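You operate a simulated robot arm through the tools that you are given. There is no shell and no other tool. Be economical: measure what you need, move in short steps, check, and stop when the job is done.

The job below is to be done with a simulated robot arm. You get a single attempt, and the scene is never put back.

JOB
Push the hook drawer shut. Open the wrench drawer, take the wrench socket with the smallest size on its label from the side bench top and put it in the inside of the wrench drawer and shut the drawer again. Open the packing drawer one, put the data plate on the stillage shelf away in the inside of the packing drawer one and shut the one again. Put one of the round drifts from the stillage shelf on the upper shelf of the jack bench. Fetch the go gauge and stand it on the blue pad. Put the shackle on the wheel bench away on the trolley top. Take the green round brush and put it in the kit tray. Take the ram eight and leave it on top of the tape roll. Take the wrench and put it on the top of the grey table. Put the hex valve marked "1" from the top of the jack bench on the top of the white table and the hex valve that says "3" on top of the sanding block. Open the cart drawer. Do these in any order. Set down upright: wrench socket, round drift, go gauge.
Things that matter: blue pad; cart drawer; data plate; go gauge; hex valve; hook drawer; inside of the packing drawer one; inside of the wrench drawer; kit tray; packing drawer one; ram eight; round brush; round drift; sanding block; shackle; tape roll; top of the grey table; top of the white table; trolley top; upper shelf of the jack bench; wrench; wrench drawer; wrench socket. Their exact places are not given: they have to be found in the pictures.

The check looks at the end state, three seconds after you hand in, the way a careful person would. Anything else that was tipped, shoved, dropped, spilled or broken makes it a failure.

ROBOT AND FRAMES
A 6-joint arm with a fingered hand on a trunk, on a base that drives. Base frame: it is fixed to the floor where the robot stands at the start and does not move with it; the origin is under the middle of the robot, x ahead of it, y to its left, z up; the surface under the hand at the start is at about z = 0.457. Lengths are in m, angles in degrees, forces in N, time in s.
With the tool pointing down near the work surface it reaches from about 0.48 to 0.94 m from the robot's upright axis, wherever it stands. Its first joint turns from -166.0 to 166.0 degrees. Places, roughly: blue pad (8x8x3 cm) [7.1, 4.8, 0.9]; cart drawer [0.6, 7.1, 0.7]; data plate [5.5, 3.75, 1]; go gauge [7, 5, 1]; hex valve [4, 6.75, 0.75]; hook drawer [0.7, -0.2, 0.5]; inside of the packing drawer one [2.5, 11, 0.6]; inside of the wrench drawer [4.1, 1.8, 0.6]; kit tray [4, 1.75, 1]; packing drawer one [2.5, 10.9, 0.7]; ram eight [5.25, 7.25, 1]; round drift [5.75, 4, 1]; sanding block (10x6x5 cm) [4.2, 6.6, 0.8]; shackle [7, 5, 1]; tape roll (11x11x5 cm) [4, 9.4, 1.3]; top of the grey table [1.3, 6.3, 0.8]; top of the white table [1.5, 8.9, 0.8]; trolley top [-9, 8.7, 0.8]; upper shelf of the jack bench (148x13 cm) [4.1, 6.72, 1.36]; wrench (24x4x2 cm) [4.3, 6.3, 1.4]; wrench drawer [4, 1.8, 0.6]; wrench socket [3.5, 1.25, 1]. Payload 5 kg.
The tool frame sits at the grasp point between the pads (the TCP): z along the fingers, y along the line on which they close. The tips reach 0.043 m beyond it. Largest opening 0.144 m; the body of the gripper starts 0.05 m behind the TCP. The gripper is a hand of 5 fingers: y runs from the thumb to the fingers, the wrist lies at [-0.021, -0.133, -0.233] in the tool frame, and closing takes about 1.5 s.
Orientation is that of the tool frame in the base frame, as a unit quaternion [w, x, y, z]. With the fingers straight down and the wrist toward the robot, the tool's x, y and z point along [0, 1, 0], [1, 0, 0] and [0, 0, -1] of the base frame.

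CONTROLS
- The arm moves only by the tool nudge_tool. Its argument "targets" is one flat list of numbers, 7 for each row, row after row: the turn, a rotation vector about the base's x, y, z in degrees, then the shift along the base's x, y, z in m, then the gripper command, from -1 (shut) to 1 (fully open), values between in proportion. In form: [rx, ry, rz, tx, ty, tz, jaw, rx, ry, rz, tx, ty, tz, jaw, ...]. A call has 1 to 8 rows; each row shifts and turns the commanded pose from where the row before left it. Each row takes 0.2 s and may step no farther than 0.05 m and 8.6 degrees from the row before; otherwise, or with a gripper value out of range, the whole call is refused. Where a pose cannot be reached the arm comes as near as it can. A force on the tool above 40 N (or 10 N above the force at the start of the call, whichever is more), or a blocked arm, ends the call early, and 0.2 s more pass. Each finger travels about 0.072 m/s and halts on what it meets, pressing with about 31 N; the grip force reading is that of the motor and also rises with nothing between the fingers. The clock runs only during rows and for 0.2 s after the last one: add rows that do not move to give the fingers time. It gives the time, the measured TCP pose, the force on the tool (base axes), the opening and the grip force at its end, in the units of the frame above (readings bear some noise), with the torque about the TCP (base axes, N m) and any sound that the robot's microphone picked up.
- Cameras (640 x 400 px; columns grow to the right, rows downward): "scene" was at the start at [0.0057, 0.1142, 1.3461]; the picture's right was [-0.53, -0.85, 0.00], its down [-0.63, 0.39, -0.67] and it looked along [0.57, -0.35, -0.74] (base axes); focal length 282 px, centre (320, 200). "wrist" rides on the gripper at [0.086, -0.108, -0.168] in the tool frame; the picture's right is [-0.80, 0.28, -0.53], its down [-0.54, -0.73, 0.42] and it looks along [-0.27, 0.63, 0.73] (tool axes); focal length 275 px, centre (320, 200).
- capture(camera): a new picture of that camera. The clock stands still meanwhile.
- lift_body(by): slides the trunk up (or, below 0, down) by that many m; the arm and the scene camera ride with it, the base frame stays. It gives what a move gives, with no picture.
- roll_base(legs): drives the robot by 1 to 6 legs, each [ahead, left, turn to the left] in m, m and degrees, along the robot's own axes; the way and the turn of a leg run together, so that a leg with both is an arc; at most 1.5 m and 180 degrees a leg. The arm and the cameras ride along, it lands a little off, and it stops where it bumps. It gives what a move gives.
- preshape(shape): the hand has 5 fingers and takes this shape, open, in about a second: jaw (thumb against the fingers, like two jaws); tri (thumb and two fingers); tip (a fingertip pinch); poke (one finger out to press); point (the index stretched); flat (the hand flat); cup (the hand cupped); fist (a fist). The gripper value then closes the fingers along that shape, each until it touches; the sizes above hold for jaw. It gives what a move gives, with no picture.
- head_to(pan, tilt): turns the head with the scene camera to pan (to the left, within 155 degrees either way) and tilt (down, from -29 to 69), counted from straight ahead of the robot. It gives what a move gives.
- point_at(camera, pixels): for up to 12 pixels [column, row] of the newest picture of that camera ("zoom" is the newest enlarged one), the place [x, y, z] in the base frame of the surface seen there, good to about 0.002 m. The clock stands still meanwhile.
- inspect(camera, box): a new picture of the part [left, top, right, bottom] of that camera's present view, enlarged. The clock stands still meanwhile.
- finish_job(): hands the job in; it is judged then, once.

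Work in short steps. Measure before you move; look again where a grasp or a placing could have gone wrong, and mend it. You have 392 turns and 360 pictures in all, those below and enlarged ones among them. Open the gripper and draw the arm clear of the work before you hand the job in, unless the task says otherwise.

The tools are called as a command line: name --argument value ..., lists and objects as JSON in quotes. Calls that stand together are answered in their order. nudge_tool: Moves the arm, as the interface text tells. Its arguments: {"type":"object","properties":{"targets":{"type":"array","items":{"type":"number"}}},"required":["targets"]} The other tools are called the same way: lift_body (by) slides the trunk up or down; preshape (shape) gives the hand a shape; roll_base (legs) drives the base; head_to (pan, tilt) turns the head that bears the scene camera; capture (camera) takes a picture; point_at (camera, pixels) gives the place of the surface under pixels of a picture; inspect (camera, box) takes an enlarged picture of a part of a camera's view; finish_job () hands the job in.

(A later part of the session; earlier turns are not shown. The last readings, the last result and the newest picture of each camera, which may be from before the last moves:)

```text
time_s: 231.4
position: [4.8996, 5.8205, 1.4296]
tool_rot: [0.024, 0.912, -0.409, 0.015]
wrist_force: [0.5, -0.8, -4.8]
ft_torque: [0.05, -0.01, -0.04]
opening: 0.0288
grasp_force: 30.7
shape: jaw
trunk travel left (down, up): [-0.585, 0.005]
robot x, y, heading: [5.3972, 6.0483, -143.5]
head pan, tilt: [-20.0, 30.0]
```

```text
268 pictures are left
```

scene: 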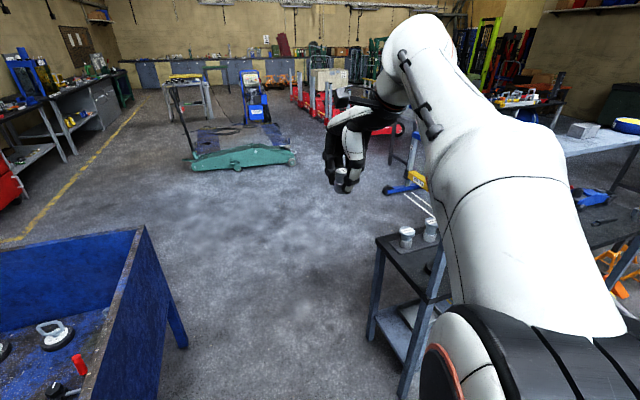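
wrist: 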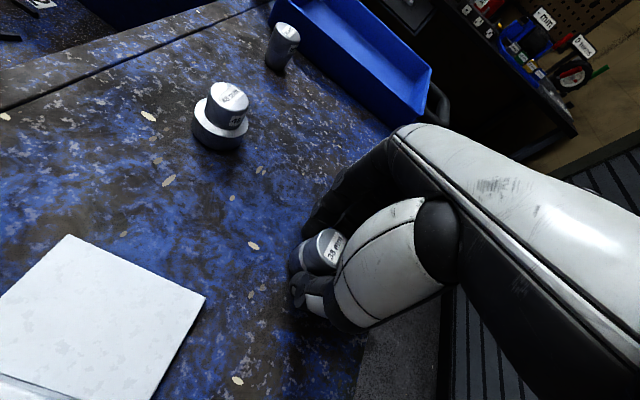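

I slide right 0.53 m to bring the drift level with the free shelf end.

roll_base --legs '[[0, -0.53, -0.4]]'

head_to --pan -10 --tilt 40

capture --camera "wrist"

capture --camera "scene"

```text
time_s: 234.5
position: [4.587, 6.2519, 1.4296]
tool_rot: [0.024, 0.911, -0.412, 0.015]
wrist_force: [-0.6, -0.1, -3.9]
ft_torque: [0.02, -0.05, 0.01]
opening: 0.0286
grasp_force: 31.0
shape: jaw
trunk travel left (down, up): [-0.585, 0.005]
robot x, y, heading: [5.0896, 6.4741, -144.2]
head pan, tilt: [-20.0, 30.0]
```

```text
time_s: 235.2
position: [4.5874, 6.2521, 1.4288]
tool_rot: [0.024, 0.911, -0.412, 0.014]
wrist_force: [0.0, 0.0, -4.6]
ft_torque: [0.01, -0.05, 0.02]
opening: 0.029
grasp_force: 30.6
shape: jaw
trunk travel left (down, up): [-0.585, 0.005]
robot x, y, heading: [5.0864, 6.4706, -144.2]
head pan, tilt: [-10.0, 40.0]
```

```text
267 pictures are left
```

wrist: 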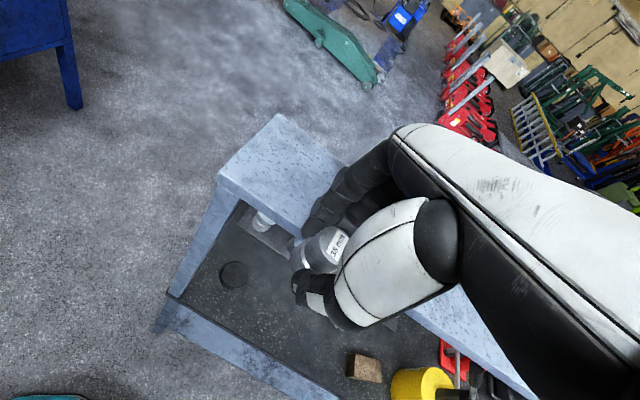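

```text
266 pictures are left
```

scene: 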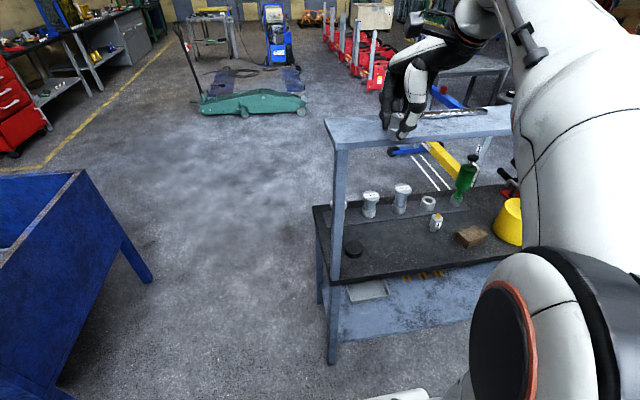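

point_at --camera "wrist" --pixels '[[280, 120], [225, 180], [270, 165], [300, 215], [310, 165], [420, 310]]'

point_at --camera "scene" --pixels '[[340, 125], [375, 142], [440, 115], [430, 112], [510, 112], [480, 105]]'

```text
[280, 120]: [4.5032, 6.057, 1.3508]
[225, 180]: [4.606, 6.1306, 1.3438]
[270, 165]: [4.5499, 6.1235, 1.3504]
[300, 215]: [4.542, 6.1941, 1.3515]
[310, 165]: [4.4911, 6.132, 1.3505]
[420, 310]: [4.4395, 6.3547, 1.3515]
```

```text
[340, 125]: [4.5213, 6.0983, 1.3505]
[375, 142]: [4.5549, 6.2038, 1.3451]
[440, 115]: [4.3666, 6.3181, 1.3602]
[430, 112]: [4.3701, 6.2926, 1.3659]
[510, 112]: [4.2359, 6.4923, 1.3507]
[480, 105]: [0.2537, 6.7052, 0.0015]
```

I drive 0.13 m ahead to bring the drift over the shelf centre line.

roll_base --legs '[[0.128, 0, 0]]'

inspect --camera "wrist" --box '[220, 160, 420, 340]'

inspect --camera "scene" --box '[300, 60, 520, 200]'

```text
time_s: 236.5
position: [4.4819, 6.1773, 1.4304]
tool_rot: [0.023, 0.91, -0.413, 0.014]
wrist_force: [-1.2, -0.1, -5.2]
ft_torque: [0.06, -0.1, -0.01]
opening: 0.0288
grasp_force: 31.2
shape: jaw
trunk travel left (down, up): [-0.585, 0.005]
robot x, y, heading: [4.9813, 6.3991, -144.0]
head pan, tilt: [-10.0, 40.0]
```

```text
2.22 times, centred on (320, 250) of wrist
```

zoom: 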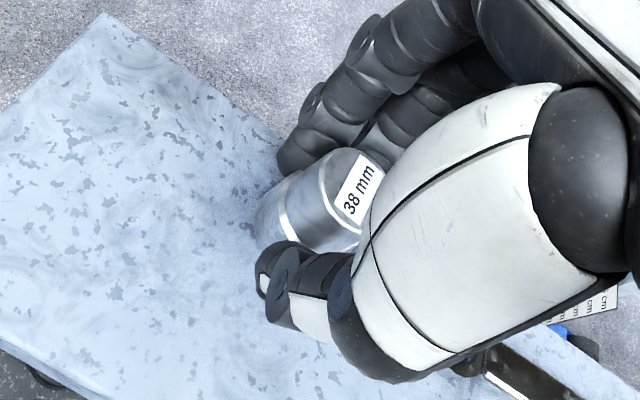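

```text
2.86 times, centred on (410, 130) of scene
```

zoom: 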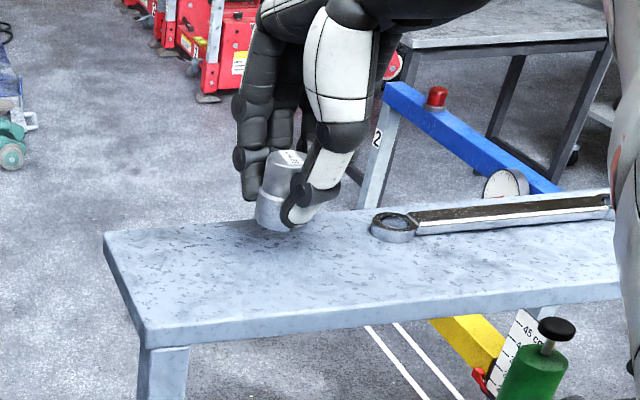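

The drift hangs over the shelf, wrench end clear. I lower in small steps until contact.

nudge_tool --targets '[0, 0, 0, 0, 0, -0.01, -1, 0, 0, 0, 0, 0, -0.01, -1, 0, 0, 0, 0, 0, -0.006, -1, 0, 0, 0, 0, 0, 0, -1]'

inspect --camera "scene" --box '[350, 80, 450, 160]'

```text
time_s: 237.5
position: [4.4829, 6.178, 1.4022]
tool_rot: [0.023, 0.91, -0.413, 0.014]
wrist_force: [-0.6, 0.0, -4.6]
ft_torque: [0.0, -0.04, 0.01]
opening: 0.0288
grasp_force: 31.0
shape: jaw
trunk travel left (down, up): [-0.585, 0.005]
robot x, y, heading: [4.982, 6.4021, -144.0]
head pan, tilt: [-10.0, 40.0]
```

```text
5.00 times, centred on (400, 120) of scene
```

zoom: 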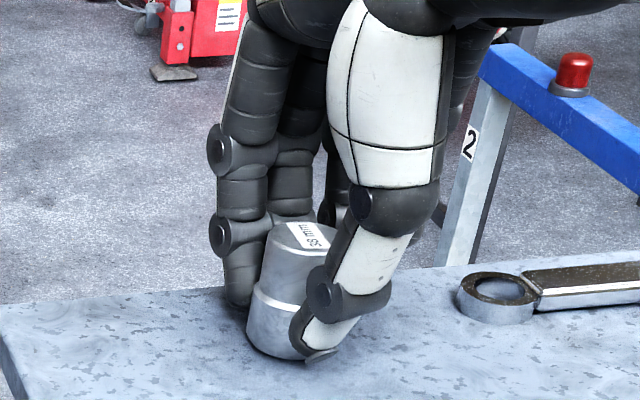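

Not quite touching yet (force still −4.6 N). I lower 2 mm at a time.

nudge_tool --targets '[0, 0, 0, 0, 0, -0.002, -1, 0, 0, 0, 0, 0, -0.002, -1, 0, 0, 0, 0, 0, 0, -1]'

```text
time_s: 238.3
position: [4.4827, 6.178, 1.4]
tool_rot: [0.025, 0.91, -0.413, 0.014]
wrist_force: [0.7, 0.0, 5.0]
ft_torque: [-0.05, 0.12, -0.02]
opening: 0.0289
grasp_force: 30.9
shape: jaw
trunk travel left (down, up): [-0.585, 0.005]
robot x, y, heading: [4.9848, 6.3965, -143.9]
head pan, tilt: [-10.0, 40.0]
```

Contact (force flipped to +5 N). I open the hand gently and rise as far as reach allows.

nudge_tool --targets '[0, 0, 0, 0, 0, 0, -0.9, 0, 0, 0, 0, 0, 0, -0.7, 0, 0, 0, 0, 0, 0, -0.5, 0, 0, 0, 0, 0, 0, -0.2, 0, 0, 0, 0, 0, 0, -0.2, 0, 0, 0, 0, 0, 0, -0.2]'

inspect --camera "scene" --box '[340, 70, 460, 170]'

```text
time_s: 239.7
position: [4.4823, 6.1773, 1.3991]
tool_rot: [0.024, 0.91, -0.413, 0.014]
wrist_force: [0.4, 0.6, 0.5]
ft_torque: [0.0, 0.04, 0.02]
opening: 0.057
grasp_force: 0.1
shape: jaw
trunk travel left (down, up): [-0.585, 0.005]
robot x, y, heading: [4.982, 6.3997, -143.8]
head pan, tilt: [-10.0, 40.0]
```

```text
4.00 times, centred on (400, 120) of scene
```

zoom: 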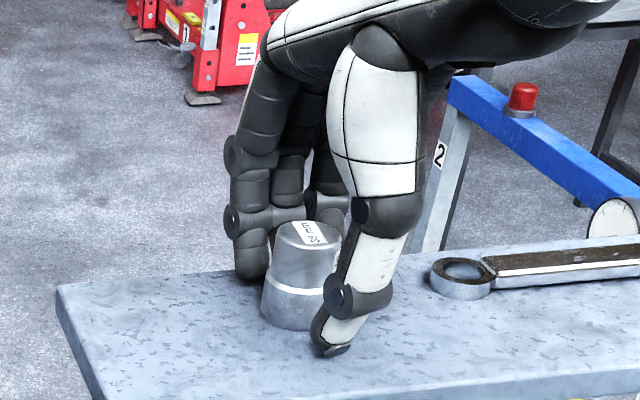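

The drift stands upright. The hand can't rise fully clear there, so I open wider and slide it sideways off the shelf end (along +P).

nudge_tool --targets '[0, 0, 0, 0, 0, 0.01, 0.3, 0, 0, 0, 0, 0, 0.01, 0.3, 0, 0, 0, 0, 0, 0, 0.3, 0, 0, 0, 0.0176, -0.0243, 0, 0.3, 0, 0, 0, 0.0176, -0.0243, 0, 0.3, 0, 0, 0, 0.0176, -0.0243, 0, 0.3, 0, 0, 0, 0.0176, -0.0243, 0, 0.3, 0, 0, 0, 0.0176, -0.0243, 0, 0.3]'

capture --camera "scene"

```text
time_s: 241.1
position: [4.5203, 6.1426, 1.3968]
tool_rot: [0.038, 0.912, -0.409, 0.007]
wrist_force: [0.3, -0.2, 16.3]
ft_torque: [0.74, -0.92, 0.02]
opening: 0.0944
grasp_force: 0.1
shape: jaw
out of reach, approached as far as the arm can: row 4, 5, 6, 7
trunk travel left (down, up): [-0.585, 0.005]
robot x, y, heading: [4.9822, 6.3966, -144.4]
head pan, tilt: [-10.0, 40.0]
stopped in row 7: the force on the tool passed its limit at 56 N (the readings are from after the stop); the commanded pose is now the measured one
```

```text
261 pictures are left
```

scene: 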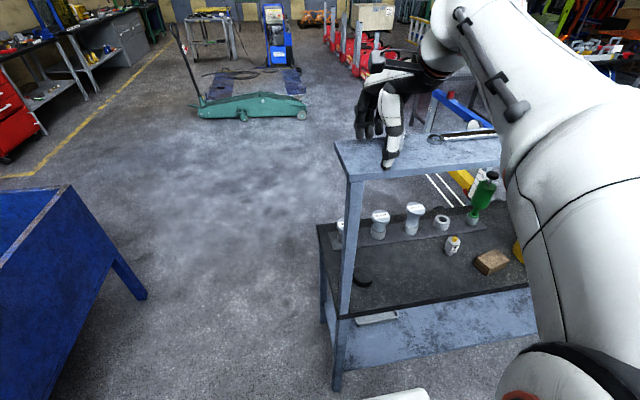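

I zoom to check the drift.

inspect --camera "scene" --box '[330, 60, 490, 180]'

capture --camera "wrist"

```text
3.33 times, centred on (410, 120) of scene
```

zoom: 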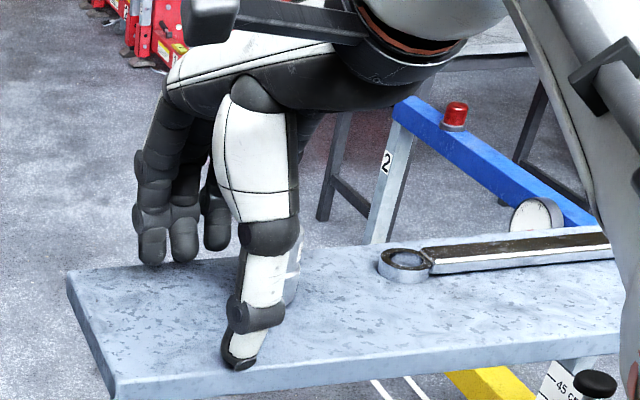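

```text
259 pictures are left
```

wrist: 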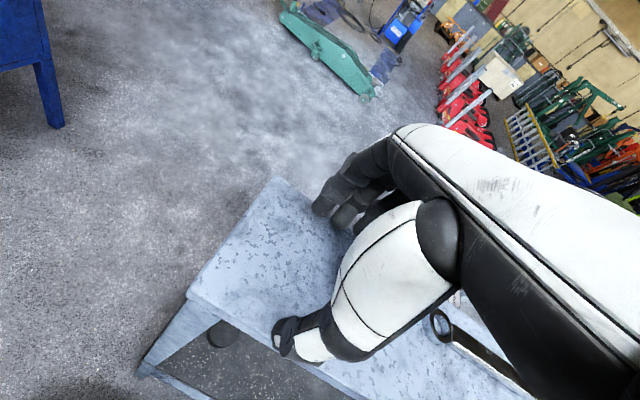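

The drift stands behind the thumb. I rise slightly and use the base to slide the hand left off the shelf end.

nudge_tool --targets '[0, 0, 0, 0, 0, 0.008, 0.3, 0, 0, 0, 0, 0, 0.008, 0.3]'

roll_base --legs '[[0, 0.22, 0]]'

capture --camera "scene"

inspect --camera "scene" --box '[330, 60, 530, 190]'

```text
time_s: 241.7
position: [4.518, 6.1461, 1.4059]
tool_rot: [0.037, 0.913, -0.406, 0.008]
wrist_force: [0.2, 0.3, -0.1]
ft_torque: [0.0, -0.01, 0.03]
opening: 0.0937
grasp_force: 0.0
shape: jaw
out of reach, approached as far as the arm can: row 2
trunk travel left (down, up): [-0.585, 0.005]
robot x, y, heading: [4.9793, 6.3947, -144.3]
head pan, tilt: [-10.0, 40.0]
```

```text
time_s: 243.4
position: [4.646, 5.9665, 1.4067]
tool_rot: [0.039, 0.912, -0.409, 0.007]
wrist_force: [0.7, -0.6, 0.6]
ft_torque: [0.03, 0.06, -0.03]
opening: 0.0935
grasp_force: 0.0
shape: jaw
trunk travel left (down, up): [-0.585, 0.005]
robot x, y, heading: [5.1065, 6.219, -144.6]
head pan, tilt: [-10.0, 40.0]
```

```text
258 pictures are left
```

scene: 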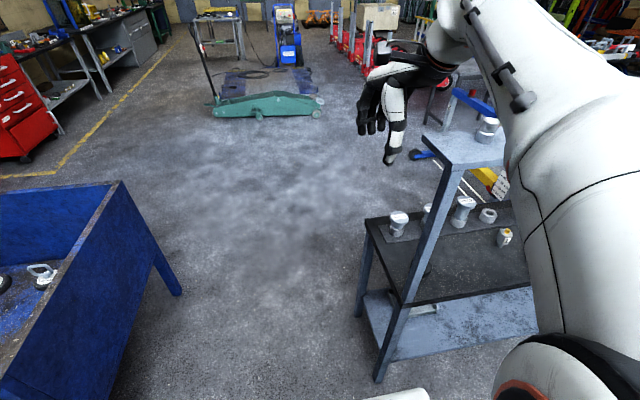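

```text
3.08 times, centred on (430, 125) of scene
```

zoom: 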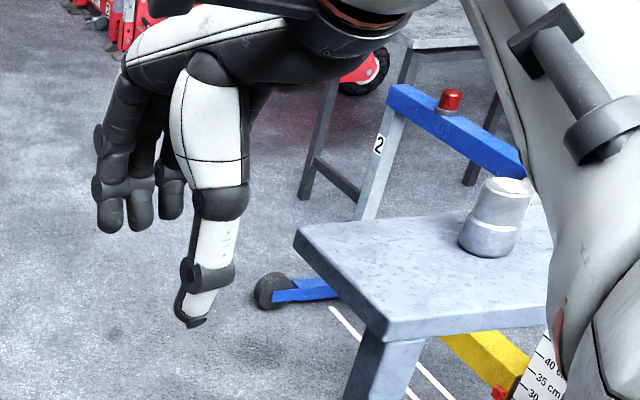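

The drift stands fine at the shelf end. Next I back off, slide right past it, and look at the wrench on the same shelf.

roll_base --legs '[[-0.2, 0, 0], [0, -0.47, 0.6]]'

head_to --pan -5 --tilt 35

capture --camera "wrist"

capture --camera "scene"

```text
time_s: 247.4
position: [4.5393, 6.4628, 1.4066]
tool_rot: [0.038, 0.914, -0.404, 0.008]
wrist_force: [-0.3, 0.8, 0.6]
ft_torque: [0.0, 0.0, 0.02]
opening: 0.0938
grasp_force: 0.0
shape: jaw
trunk travel left (down, up): [-0.585, 0.005]
robot x, y, heading: [5.0021, 6.7131, -143.9]
head pan, tilt: [-10.0, 40.0]
```

```text
time_s: 248.1
position: [4.5412, 6.4624, 1.4065]
tool_rot: [0.039, 0.914, -0.405, 0.008]
wrist_force: [0.4, 0.2, -0.9]
ft_torque: [0.01, -0.02, -0.03]
opening: 0.0936
grasp_force: 0.0
shape: jaw
trunk travel left (down, up): [-0.585, 0.005]
robot x, y, heading: [5.005, 6.7134, -143.9]
head pan, tilt: [-5.0, 35.0]
```

```text
256 pictures are left
```

wrist: 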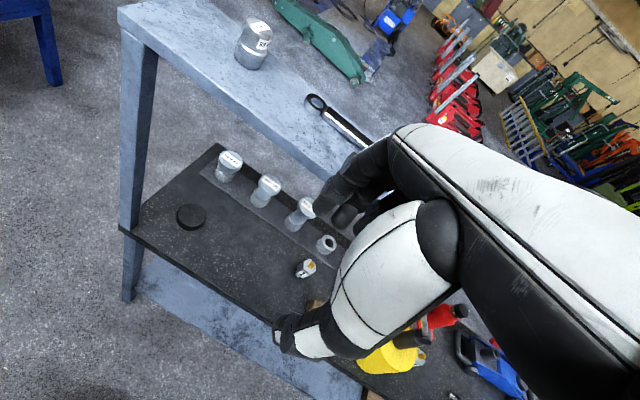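

```text
255 pictures are left
```

scene: 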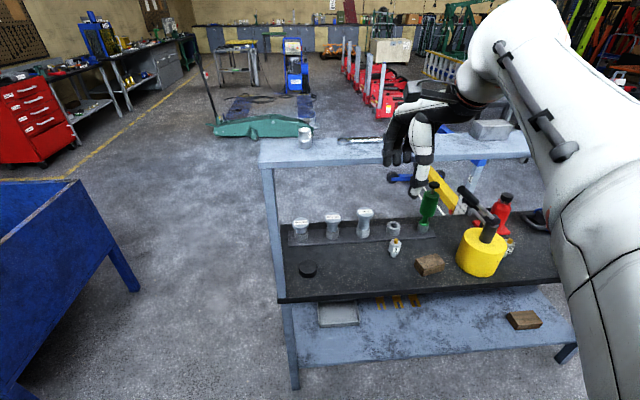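

I measure the wrench's ends and zoom on the hex valve nearest.

point_at --camera "scene" --pixels '[[340, 141], [350, 141], [360, 140], [370, 140], [380, 139], [385, 150], [305, 137]]'

point_at --camera "wrist" --pixels '[[308, 104], [325, 104], [335, 120], [350, 130], [365, 141], [372, 146]]'

inspect --camera "scene" --box '[370, 180, 540, 290]'

```text
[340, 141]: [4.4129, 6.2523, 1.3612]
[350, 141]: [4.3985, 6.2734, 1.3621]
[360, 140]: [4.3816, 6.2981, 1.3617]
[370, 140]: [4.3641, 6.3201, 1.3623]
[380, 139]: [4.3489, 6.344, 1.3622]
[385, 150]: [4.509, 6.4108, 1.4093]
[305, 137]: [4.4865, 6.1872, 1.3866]
```

```text
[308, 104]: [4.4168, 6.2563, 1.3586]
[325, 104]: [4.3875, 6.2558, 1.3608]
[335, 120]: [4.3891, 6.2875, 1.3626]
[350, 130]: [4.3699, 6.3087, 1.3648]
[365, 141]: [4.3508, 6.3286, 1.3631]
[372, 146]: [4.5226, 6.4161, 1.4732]
```

```text
3.64 times, centred on (455, 235) of scene
```

zoom: 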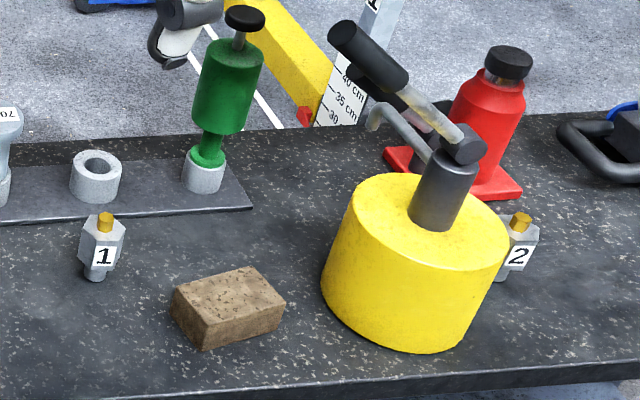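

The wrench lies along −P centred near (4.338,6.346), top z≈1.362; valve "1" and "2" are also identified. I raise slightly and drive ahead so that the hand is above the wrench.

nudge_tool --targets '[0, 0, 0, 0.004, 0.002, 0.01, 0, 0, 0, 0, 0.004, 0.002, 0.01, 0, 0, 0, 0, 0, 0, 0, 0]'

roll_base --legs '[[0.232, -0.03, 0]]'

capture --camera "wrist"

```text
time_s: 248.9
position: [4.546, 6.4726, 1.4213]
tool_rot: [0.039, 0.914, -0.403, 0.007]
wrist_force: [-0.4, 0.2, -0.5]
ft_torque: [0.0, 0.0, -0.02]
opening: 0.0725
grasp_force: 0.1
shape: jaw
out of reach, approached as far as the arm can: row 2
trunk travel left (down, up): [-0.585, 0.005]
robot x, y, heading: [5.0041, 6.7185, -144.2]
head pan, tilt: [-5.0, 35.0]
```

```text
time_s: 250.6
position: [4.3404, 6.3645, 1.4221]
tool_rot: [0.041, 0.913, -0.405, 0.007]
wrist_force: [-1.7, 0.0, 0.1]
ft_torque: [0.04, -0.11, 0.02]
opening: 0.0722
grasp_force: 0.0
shape: jaw
trunk travel left (down, up): [-0.585, 0.005]
robot x, y, heading: [4.8042, 6.606, -144.4]
head pan, tilt: [-5.0, 35.0]
```

```text
253 pictures are left
```

wrist: 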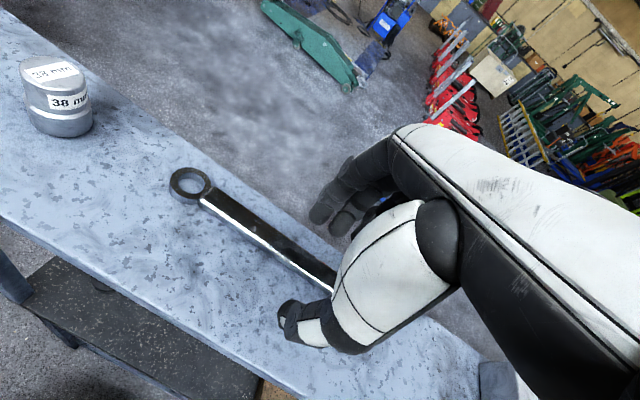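

The hand straddles the wrench. I lower to z≈1.399 and close.

nudge_tool --targets '[0, 0, 0, -0.005, -0.004, -0.01, 0, 0, 0, 0, 0, 0, -0.008, 0, 0, 0, 0, 0, 0, -0.005, 0, 0, 0, 0, 0, 0, 0, -0.5, 0, 0, 0, 0, 0, 0, -1, 0, 0, 0, 0, 0, 0, -1, 0, 0, 0, 0, 0, 0, -1]'

capture --camera "wrist"

```text
time_s: 252.2
position: [4.337, 6.3611, 1.3999]
tool_rot: [0.041, 0.913, -0.405, 0.007]
wrist_force: [0.2, 1.3, 7.6]
ft_torque: [0.01, -0.01, -0.04]
opening: 0.0129
grasp_force: 30.9
shape: jaw
trunk travel left (down, up): [-0.585, 0.005]
robot x, y, heading: [4.8007, 6.6034, -144.3]
head pan, tilt: [-5.0, 35.0]
```

```text
252 pictures are left
```

wrist: 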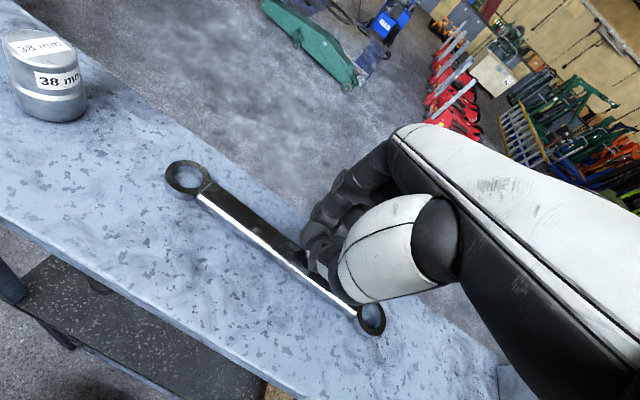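

The wrench is gripped (opening 1.3 cm). I lift it a little, check, then back away.

nudge_tool --targets '[0, 0, 0, 0, 0, 0.01, -1, 0, 0, 0, 0, 0, 0.01, -1, 0, 0, 0, 0, 0, 0.005, -1, 0, 0, 0, 0, 0, 0, -1]'

capture --camera "wrist"

```text
time_s: 253.2
position: [4.3362, 6.3622, 1.4228]
tool_rot: [0.042, 0.914, -0.404, 0.007]
wrist_force: [-0.6, 0.4, -0.5]
ft_torque: [-0.02, -0.04, 0.0]
opening: 0.012
grasp_force: 31.0
shape: jaw
trunk travel left (down, up): [-0.585, 0.005]
robot x, y, heading: [4.802, 6.6035, -144.7]
head pan, tilt: [-5.0, 35.0]
```

```text
251 pictures are left
```

wrist: 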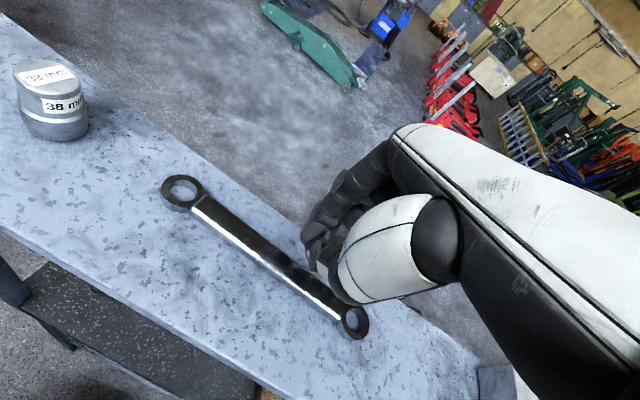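

The wrench appears to have stayed on the shelf. I zoom to see what the fingers hold.

inspect --camera "wrist" --box '[280, 180, 400, 350]'

inspect --camera "scene" --box '[300, 60, 500, 190]'

```text
2.35 times, centred on (340, 265) of wrist
```

zoom: 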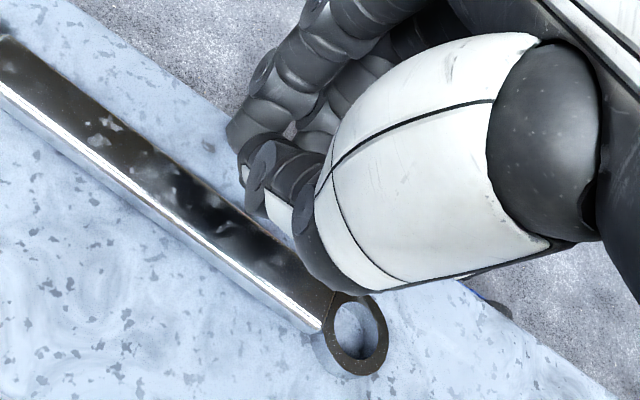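

```text
3.08 times, centred on (400, 125) of scene
```

zoom: 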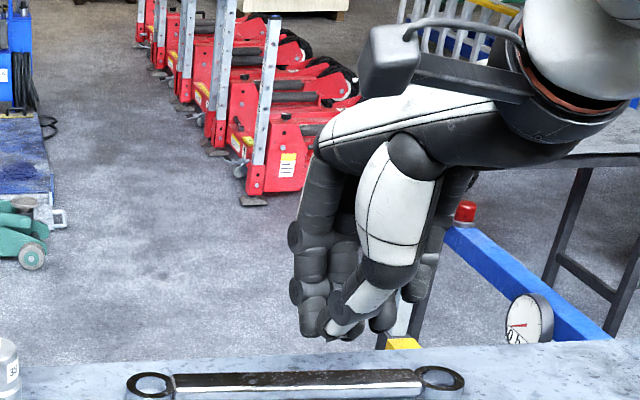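

point_at --camera "wrist" --pixels '[[180, 192], [230, 225], [270, 255], [310, 285], [330, 300], [355, 322], [240, 243]]'

```text
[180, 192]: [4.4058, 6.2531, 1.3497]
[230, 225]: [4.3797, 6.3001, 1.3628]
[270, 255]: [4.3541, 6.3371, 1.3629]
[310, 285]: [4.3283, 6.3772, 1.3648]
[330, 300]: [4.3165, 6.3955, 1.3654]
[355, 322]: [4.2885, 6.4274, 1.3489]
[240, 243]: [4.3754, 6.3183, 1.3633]
```

The wrench is still on the shelf and centred under the hand; the hand was tilted and too high. I level the hand, open, and lower again.

nudge_tool --targets '[2.25, -0.5, -3.15, 0, 0, 0, -0.3, 2.25, -0.5, -3.15, 0.006, -0.01, 0, -0.3, 0, 0, 0, 0, 0, 0, -0.3, 0, 0, 0, 0, 0, 0, -0.3]'

nudge_tool --targets '[0, 0, 0, 0, 0, -0.01, -0.3, 0, 0, 0, 0, 0, -0.01, -0.3, 0, 0, 0, 0, 0, -0.004, -0.3, 0, 0, 0, 0, 0, -0.002, -0.3, 0, 0, 0, 0, 0, -0.002, -0.3]'

capture --camera "wrist"

```text
time_s: 254.1
position: [4.3231, 6.399, 1.3954]
tool_rot: [0.016, 0.894, -0.449, -0.01]
wrist_force: [1.1, -2.2, 18.0]
ft_torque: [0.17, -0.62, -0.09]
opening: 0.0507
grasp_force: 0.1
shape: jaw
out of reach, approached as far as the arm can: row 1, 2
trunk travel left (down, up): [-0.585, 0.005]
robot x, y, heading: [4.8034, 6.6036, -144.3]
head pan, tilt: [-5.0, 35.0]
stopped in row 4: the force on the tool passed its limit at 42 N (the readings are from after the stop); the commanded pose is now the measured one
```

```text
time_s: 254.5
position: [4.3224, 6.3992, 1.3964]
tool_rot: [0.023, 0.893, -0.449, -0.015]
wrist_force: [1.8, 0.0, 17.7]
ft_torque: [0.38, -0.75, -0.02]
opening: 0.0516
grasp_force: 0.1
shape: jaw
trunk travel left (down, up): [-0.585, 0.005]
robot x, y, heading: [4.8002, 6.6046, -144.0]
head pan, tilt: [-5.0, 35.0]
stopped in row 1: the force on the tool passed its limit at 48 N (the readings are from after the stop); the commanded pose is now the measured one
```

```text
248 pictures are left
```

wrist: 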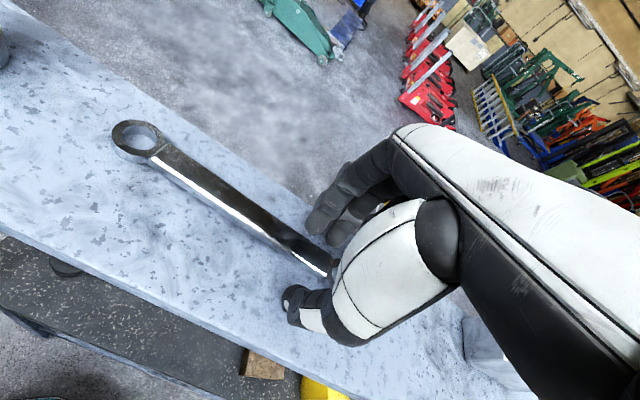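

The hand is level and at the shelf, but 6 cm off the wrench middle. I rise a few mm and shift the base left 5 cm.

nudge_tool --targets '[0, 0, 0, 0, 0, 0.006, -0.3, 0, 0, 0, 0, 0, 0.0, -0.3]'

roll_base --legs '[[0, 0.05, 0]]'

capture --camera "wrist"

```text
time_s: 255.1
position: [4.3229, 6.4001, 1.3981]
tool_rot: [0.019, 0.893, -0.449, -0.012]
wrist_force: [-1.4, 0.0, -0.1]
ft_torque: [0.01, -0.02, 0.04]
opening: 0.0503
grasp_force: 0.0
shape: jaw
trunk travel left (down, up): [-0.585, 0.005]
robot x, y, heading: [4.8023, 6.611, -144.3]
head pan, tilt: [-5.0, 35.0]
```

```text
time_s: 256.0
position: [4.3528, 6.3587, 1.3982]
tool_rot: [0.02, 0.894, -0.448, -0.013]
wrist_force: [0.8, -1.3, -0.7]
ft_torque: [0.04, 0.05, 0.02]
opening: 0.0499
grasp_force: 0.1
shape: jaw
trunk travel left (down, up): [-0.585, 0.005]
robot x, y, heading: [4.8287, 6.5638, -144.4]
head pan, tilt: [-5.0, 35.0]
```

```text
247 pictures are left
```

wrist: 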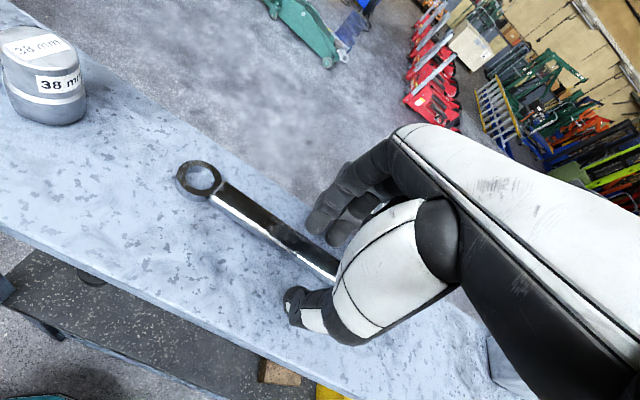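

Well centred along the wrench. I lower 2 mm, shift 8 mm toward the wrench line, and close.

nudge_tool --targets '[0, 0, 0, -0.006, -0.004, -0.0015, -0.3, 0, 0, 0, 0, 0, 0, -0.6, 0, 0, 0, 0, 0, 0, -0.8, 0, 0, 0, 0, 0, 0, -1, 0, 0, 0, 0, 0, 0, -1, 0, 0, 0, 0, 0, 0, -1]'

capture --camera "wrist"

```text
time_s: 257.4
position: [4.3461, 6.3557, 1.3975]
tool_rot: [0.021, 0.894, -0.448, -0.013]
wrist_force: [0.2, 2.1, 3.0]
ft_torque: [0.09, 0.12, 0.04]
opening: 0.0165
grasp_force: 31.2
shape: jaw
trunk travel left (down, up): [-0.585, 0.005]
robot x, y, heading: [4.8328, 6.5688, -144.3]
head pan, tilt: [-5.0, 35.0]
```

```text
246 pictures are left
```

wrist: 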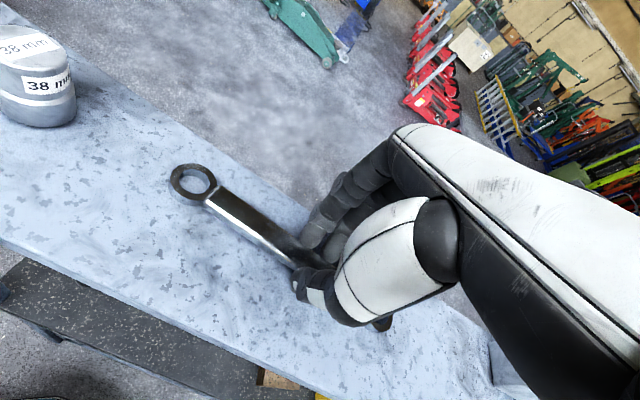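

Now the fingers are on both sides of the bar (opening 1.65 cm). I lift a little and check.

nudge_tool --targets '[0, 0, 0, 0, 0, 0.008, -1, 0, 0, 0, 0, 0, 0.008, -1, 0, 0, 0, 0, 0, 0.004, -1, 0, 0, 0, 0, 0, 0, -1]'

capture --camera "wrist"

```text
time_s: 258.4
position: [4.3434, 6.3611, 1.4121]
tool_rot: [0.022, 0.895, -0.446, -0.012]
wrist_force: [-0.2, 0.2, -1.7]
ft_torque: [0.05, -0.02, -0.01]
opening: 0.0166
grasp_force: 30.9
shape: jaw
out of reach, approached as far as the arm can: row 2
trunk travel left (down, up): [-0.585, 0.005]
robot x, y, heading: [4.8298, 6.5636, -144.3]
head pan, tilt: [-5.0, 35.0]
```

```text
245 pictures are left
```

wrist: 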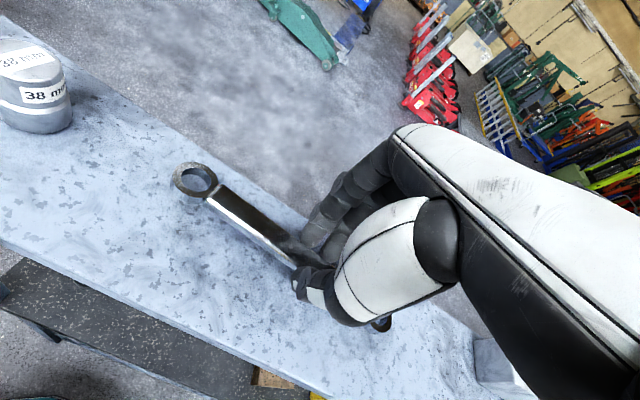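

The wrench is held. I back away from the shelf and drive round the bench end to the open floor on the other side.

roll_base --legs '[[-0.3, 0, 0], [0, 0.8, 0], [1.5, 0, 0], [0.75, 0, 0], [0, 0, -68]]'

head_to --pan 0 --tilt 20

capture --camera "scene"

```text
time_s: 278.0
position: [3.3386, 5.1493, 1.4126]
tool_rot: [-0.011, -0.492, 0.87, 0.023]
wrist_force: [0.1, 0.4, -1.4]
ft_torque: [0.04, -0.06, -0.01]
opening: 0.0166
grasp_force: 31.1
shape: jaw
trunk travel left (down, up): [-0.585, 0.005]
robot x, y, heading: [3.7093, 4.7706, 147.8]
head pan, tilt: [-5.0, 35.0]
```

```text
time_s: 278.8
position: [3.3411, 5.1509, 1.4126]
tool_rot: [-0.011, -0.491, 0.871, 0.024]
wrist_force: [-0.3, 0.1, -0.8]
ft_torque: [0.03, -0.03, 0.0]
opening: 0.0167
grasp_force: 31.3
shape: jaw
trunk travel left (down, up): [-0.585, 0.005]
robot x, y, heading: [3.7101, 4.7743, 147.5]
head pan, tilt: [0.0, 20.0]
```

```text
244 pictures are left
```

scene: 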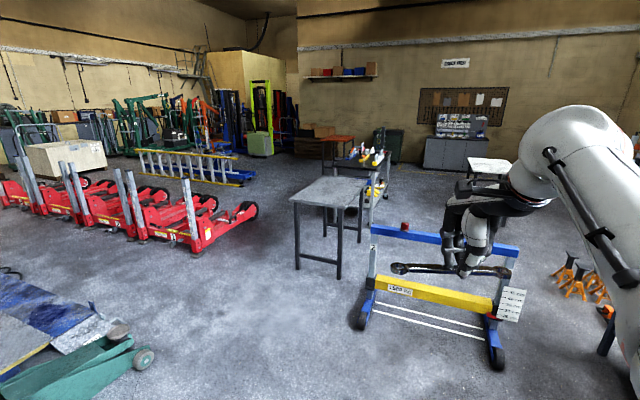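

The grey table is at pixels (290–365,177–205). I measure its top and the surroundings.

point_at --camera "scene" --pixels '[[292, 199], [340, 204], [364, 184], [318, 178], [330, 190], [362, 325], [372, 235], [300, 265], [339, 275], [497, 365], [375, 165], [130, 355]]'

inspect --camera "scene" --box '[270, 120, 430, 250]'

```text
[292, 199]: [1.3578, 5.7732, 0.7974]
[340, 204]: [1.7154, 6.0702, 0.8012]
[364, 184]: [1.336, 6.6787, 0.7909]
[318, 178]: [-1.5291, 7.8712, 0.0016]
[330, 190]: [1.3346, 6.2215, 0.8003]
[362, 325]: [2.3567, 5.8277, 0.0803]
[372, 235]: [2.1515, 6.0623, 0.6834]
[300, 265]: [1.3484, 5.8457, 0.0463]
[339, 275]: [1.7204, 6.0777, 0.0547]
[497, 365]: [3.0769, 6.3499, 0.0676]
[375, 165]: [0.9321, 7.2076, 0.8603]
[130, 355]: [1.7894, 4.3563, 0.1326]
```

```text
3.08 times, centred on (350, 185) of scene
```

zoom: 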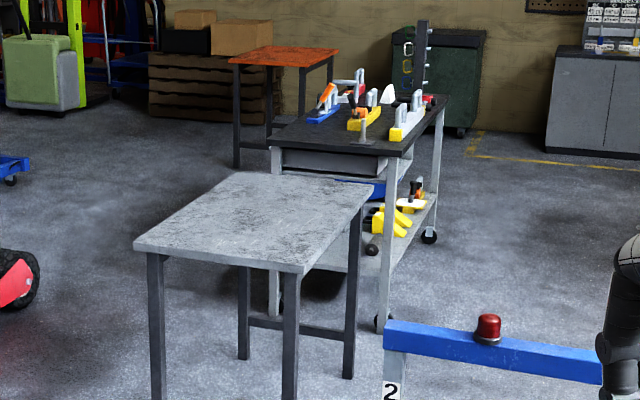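

The table top is empty at z=0.80; its near edge is at p≈−3.9. I drive to face it along −P.

roll_base --legs '[[0, 0.42, 0], [1.0, 0, 0], [0.89, 0, 0], [0, 0, -21.6]]'

lift_body --by -0.4

head_to --pan 0 --tilt 45

capture --camera "scene"

capture --camera "wrist"

```text
time_s: 291.6
position: [1.6862, 5.9158, 1.4125]
tool_rot: [-0.006, -0.32, 0.947, 0.025]
wrist_force: [0.2, -0.3, -1.8]
ft_torque: [0.0, -0.07, 0.04]
opening: 0.0164
grasp_force: 31.2
shape: jaw
trunk travel left (down, up): [-0.585, 0.005]
robot x, y, heading: [1.8903, 5.4296, 126.1]
head pan, tilt: [0.0, 20.0]
```

```text
time_s: 295.4
position: [1.6862, 5.9158, 1.0112]
tool_rot: [-0.007, -0.32, 0.947, 0.026]
wrist_force: [-0.3, -0.1, -1.3]
ft_torque: [0.03, -0.03, 0.0]
opening: 0.0168
grasp_force: 31.1
shape: jaw
trunk travel left (down, up): [-0.185, 0.405]
robot x, y, heading: [1.8918, 5.4291, 126.0]
head pan, tilt: [0.0, 20.0]
```

```text
time_s: 296.3
position: [1.687, 5.9158, 1.0109]
tool_rot: [-0.007, -0.32, 0.947, 0.025]
wrist_force: [0.1, 0.4, -1.8]
ft_torque: [0.05, -0.04, 0.03]
opening: 0.0166
grasp_force: 31.0
shape: jaw
trunk travel left (down, up): [-0.185, 0.405]
robot x, y, heading: [1.8904, 5.4338, 126.2]
head pan, tilt: [0.0, 45.0]
```

```text
242 pictures are left
```

scene: 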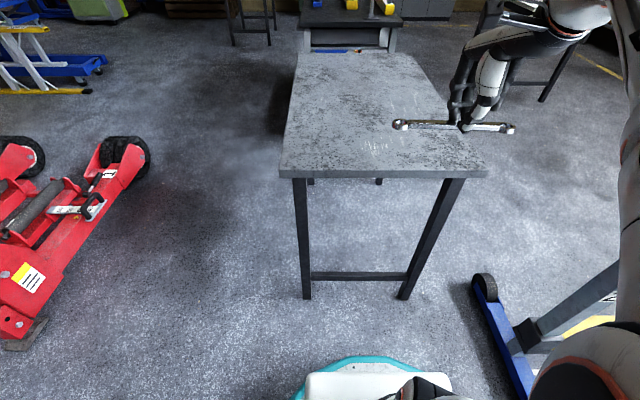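

```text
241 pictures are left
```

wrist: 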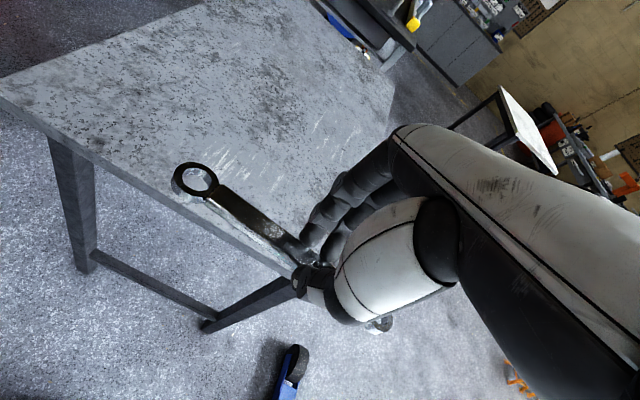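

I drive 0.15 m ahead, then move the arm over the table and lower the wrench onto it.

roll_base --legs '[[0.15, 0.05, 0]]'

nudge_tool --targets '[0, 0, 0, -0.025, 0.013, -0.02, -1, 0, 0, 0, -0.025, 0.013, -0.02, -1, 0, 0, 0, -0.025, 0.013, -0.02, -1, 0, 0, 0, -0.025, 0.013, -0.02, -1, 0, 0, 0, -0.025, 0.013, -0.02, -1, 0, 0, 0, 0, 0, -0.02, -1, 0, 0, 0, 0, 0, -0.01, -1]'

capture --camera "scene"

```text
time_s: 297.7
position: [1.5586, 6.01, 1.0117]
tool_rot: [-0.006, -0.318, 0.948, 0.025]
wrist_force: [0.7, -0.2, -1.2]
ft_torque: [0.01, -0.05, 0.01]
opening: 0.0166
grasp_force: 31.2
shape: jaw
trunk travel left (down, up): [-0.185, 0.405]
robot x, y, heading: [1.7633, 5.5274, 126.1]
head pan, tilt: [0.0, 45.0]
```

```text
time_s: 299.3
position: [1.4525, 6.0816, 0.8692]
tool_rot: [-0.007, -0.319, 0.948, 0.024]
wrist_force: [0.3, -0.6, -1.5]
ft_torque: [0.01, -0.03, 0.0]
opening: 0.0157
grasp_force: 30.9
shape: jaw
out of reach, approached as far as the arm can: row 2, 3, 4, 5
trunk travel left (down, up): [-0.185, 0.405]
robot x, y, heading: [1.7622, 5.5271, 126.1]
head pan, tilt: [0.0, 45.0]
```

```text
240 pictures are left
```

scene: 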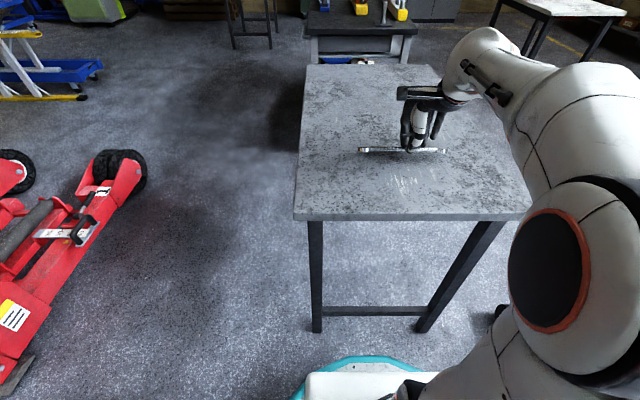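

Well over the table. I lower slowly until the wrench rests.

nudge_tool --targets '[0, 0, 0, 0, 0, -0.01, -1, 0, 0, 0, 0, 0, -0.006, -1, 0, 0, 0, 0, 0, -0.004, -1, 0, 0, 0, 0, 0, -0.003, -1, 0, 0, 0, 0, 0, -0.002, -1, 0, 0, 0, 0, 0, 0, -1]'

inspect --camera "scene" --box '[340, 80, 500, 200]'

```text
time_s: 300.5
position: [1.451, 6.0865, 0.853]
tool_rot: [-0.008, -0.318, 0.948, 0.034]
wrist_force: [0.7, -1.3, 12.4]
ft_torque: [0.36, -0.05, -0.13]
opening: 0.0168
grasp_force: 31.3
shape: jaw
trunk travel left (down, up): [-0.185, 0.405]
robot x, y, heading: [1.7626, 5.5279, 126.0]
head pan, tilt: [0.0, 45.0]
stopped in row 6: the force on the tool passed its limit at 41 N (the readings are from after the stop); the commanded pose is now the measured one
```

```text
3.33 times, centred on (420, 140) of scene
```

zoom: 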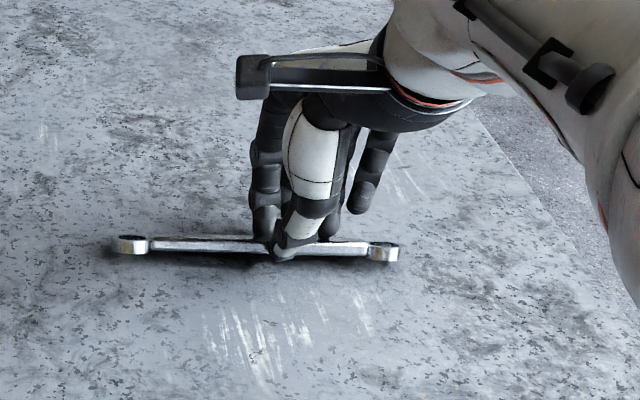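

The wrench is on the table. I open and rise.

nudge_tool --targets '[0, 0, 0, 0, 0, 0, -0.7, 0, 0, 0, 0, 0, 0, -0.3, 0, 0, 0, 0, 0, 0, 0, 0, 0, 0, 0, 0, 0, 0, 0, 0, 0, 0, 0, 0.04, 0, 0, 0, 0, 0, 0, 0.04, 0, 0, 0, 0, 0, 0, 0.04, 0]'

inspect --camera "scene" --box '[280, 0, 560, 220]'

```text
time_s: 302.1
position: [1.4759, 6.0935, 0.9523]
tool_rot: [-0.011, -0.324, 0.945, 0.034]
wrist_force: [-0.6, 0.2, -0.5]
ft_torque: [-0.02, 0.0, 0.0]
opening: 0.0716
grasp_force: 0.0
shape: jaw
out of reach, approached as far as the arm can: row 6, 7
trunk travel left (down, up): [-0.185, 0.405]
robot x, y, heading: [1.7634, 5.5213, 126.2]
head pan, tilt: [0.0, 45.0]
```

```text
1.82 times, centred on (420, 110) of scene
```

zoom: 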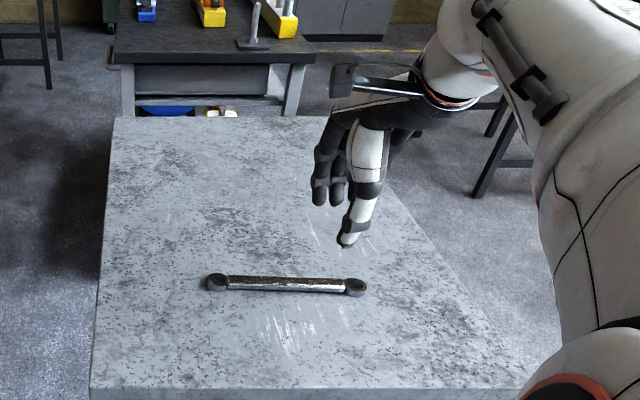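

The wrench is placed. The cart with a drawer stands just beyond the table; I zoom on it.

head_to --pan 5 --tilt 20

capture --camera "scene"

inspect --camera "scene" --box '[280, 90, 480, 250]'

```text
time_s: 303.0
position: [1.4756, 6.0947, 0.9534]
tool_rot: [-0.011, -0.324, 0.945, 0.035]
wrist_force: [0.0, 0.3, 0.1]
ft_torque: [-0.01, -0.01, 0.01]
opening: 0.0717
grasp_force: 0.0
shape: jaw
trunk travel left (down, up): [-0.185, 0.405]
robot x, y, heading: [1.7586, 5.5266, 126.0]
head pan, tilt: [5.0, 20.0]
```

```text
237 pictures are left
```

scene: 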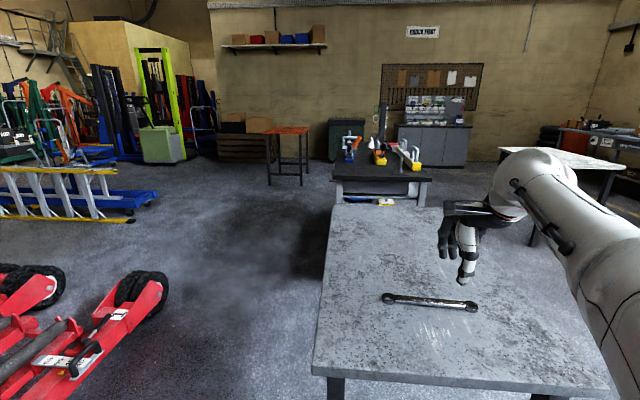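

```text
2.50 times, centred on (380, 170) of scene
```

zoom: 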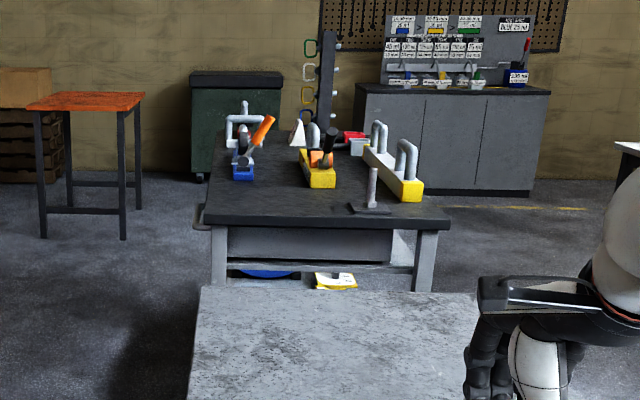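

A handle sticks out at the left of the cart at zoom (200,215). I measure the cart.

point_at --camera "zoom" --pixels '[[202, 215], [210, 220], [445, 222], [228, 150], [388, 150], [219, 275], [300, 245], [422, 285]]'

```text
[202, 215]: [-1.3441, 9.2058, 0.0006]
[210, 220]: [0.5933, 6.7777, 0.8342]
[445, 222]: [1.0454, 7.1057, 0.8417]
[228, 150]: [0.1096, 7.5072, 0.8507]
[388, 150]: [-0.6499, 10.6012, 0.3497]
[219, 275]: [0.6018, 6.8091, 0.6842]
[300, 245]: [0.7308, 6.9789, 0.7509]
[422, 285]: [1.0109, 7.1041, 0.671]
```

point_at --camera "scene" --pixels '[[165, 285], [60, 395], [75, 375], [155, 200], [130, 215], [300, 185], [270, 185]]'

```text
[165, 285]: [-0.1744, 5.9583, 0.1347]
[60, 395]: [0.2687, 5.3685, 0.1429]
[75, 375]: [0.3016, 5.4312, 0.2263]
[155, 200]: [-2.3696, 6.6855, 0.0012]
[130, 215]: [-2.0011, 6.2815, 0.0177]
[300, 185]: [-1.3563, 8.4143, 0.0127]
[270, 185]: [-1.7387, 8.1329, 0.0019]
```

The corridor between the red machine and the table is about 1 m wide. I drive to the left side of the cart and face its handle.

roll_base --legs '[[-0.1, 0.7, 0], [1.3, 0, 0], [0.75, 0, 0], [0, 0.22, 0], [0, 0, -90]]'

head_to --pan 0 --tilt 40

capture --camera "scene"

```text
time_s: 321.6
position: [0.4735, 6.8484, 0.9521]
tool_rot: [0.017, 0.439, 0.898, 0.033]
wrist_force: [0.1, -0.2, 0.2]
ft_torque: [0.06, 0.0, -0.02]
opening: 0.0713
grasp_force: 0.0
shape: jaw
trunk travel left (down, up): [-0.185, 0.405]
robot x, y, heading: [-0.0935, 6.5607, 36.1]
head pan, tilt: [5.0, 20.0]
```

```text
time_s: 322.5
position: [0.4745, 6.8484, 0.9532]
tool_rot: [0.017, 0.438, 0.898, 0.033]
wrist_force: [-0.2, 0.1, -0.3]
ft_torque: [-0.01, 0.03, 0.02]
opening: 0.0716
grasp_force: 0.0
shape: jaw
trunk travel left (down, up): [-0.185, 0.405]
robot x, y, heading: [-0.0917, 6.5623, 36.4]
head pan, tilt: [0.0, 40.0]
```

```text
235 pictures are left
```

scene: 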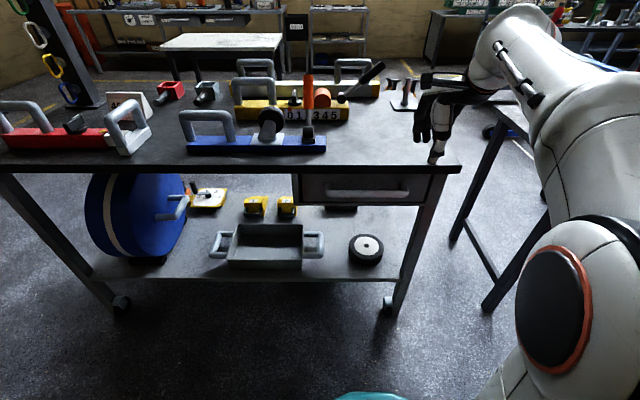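

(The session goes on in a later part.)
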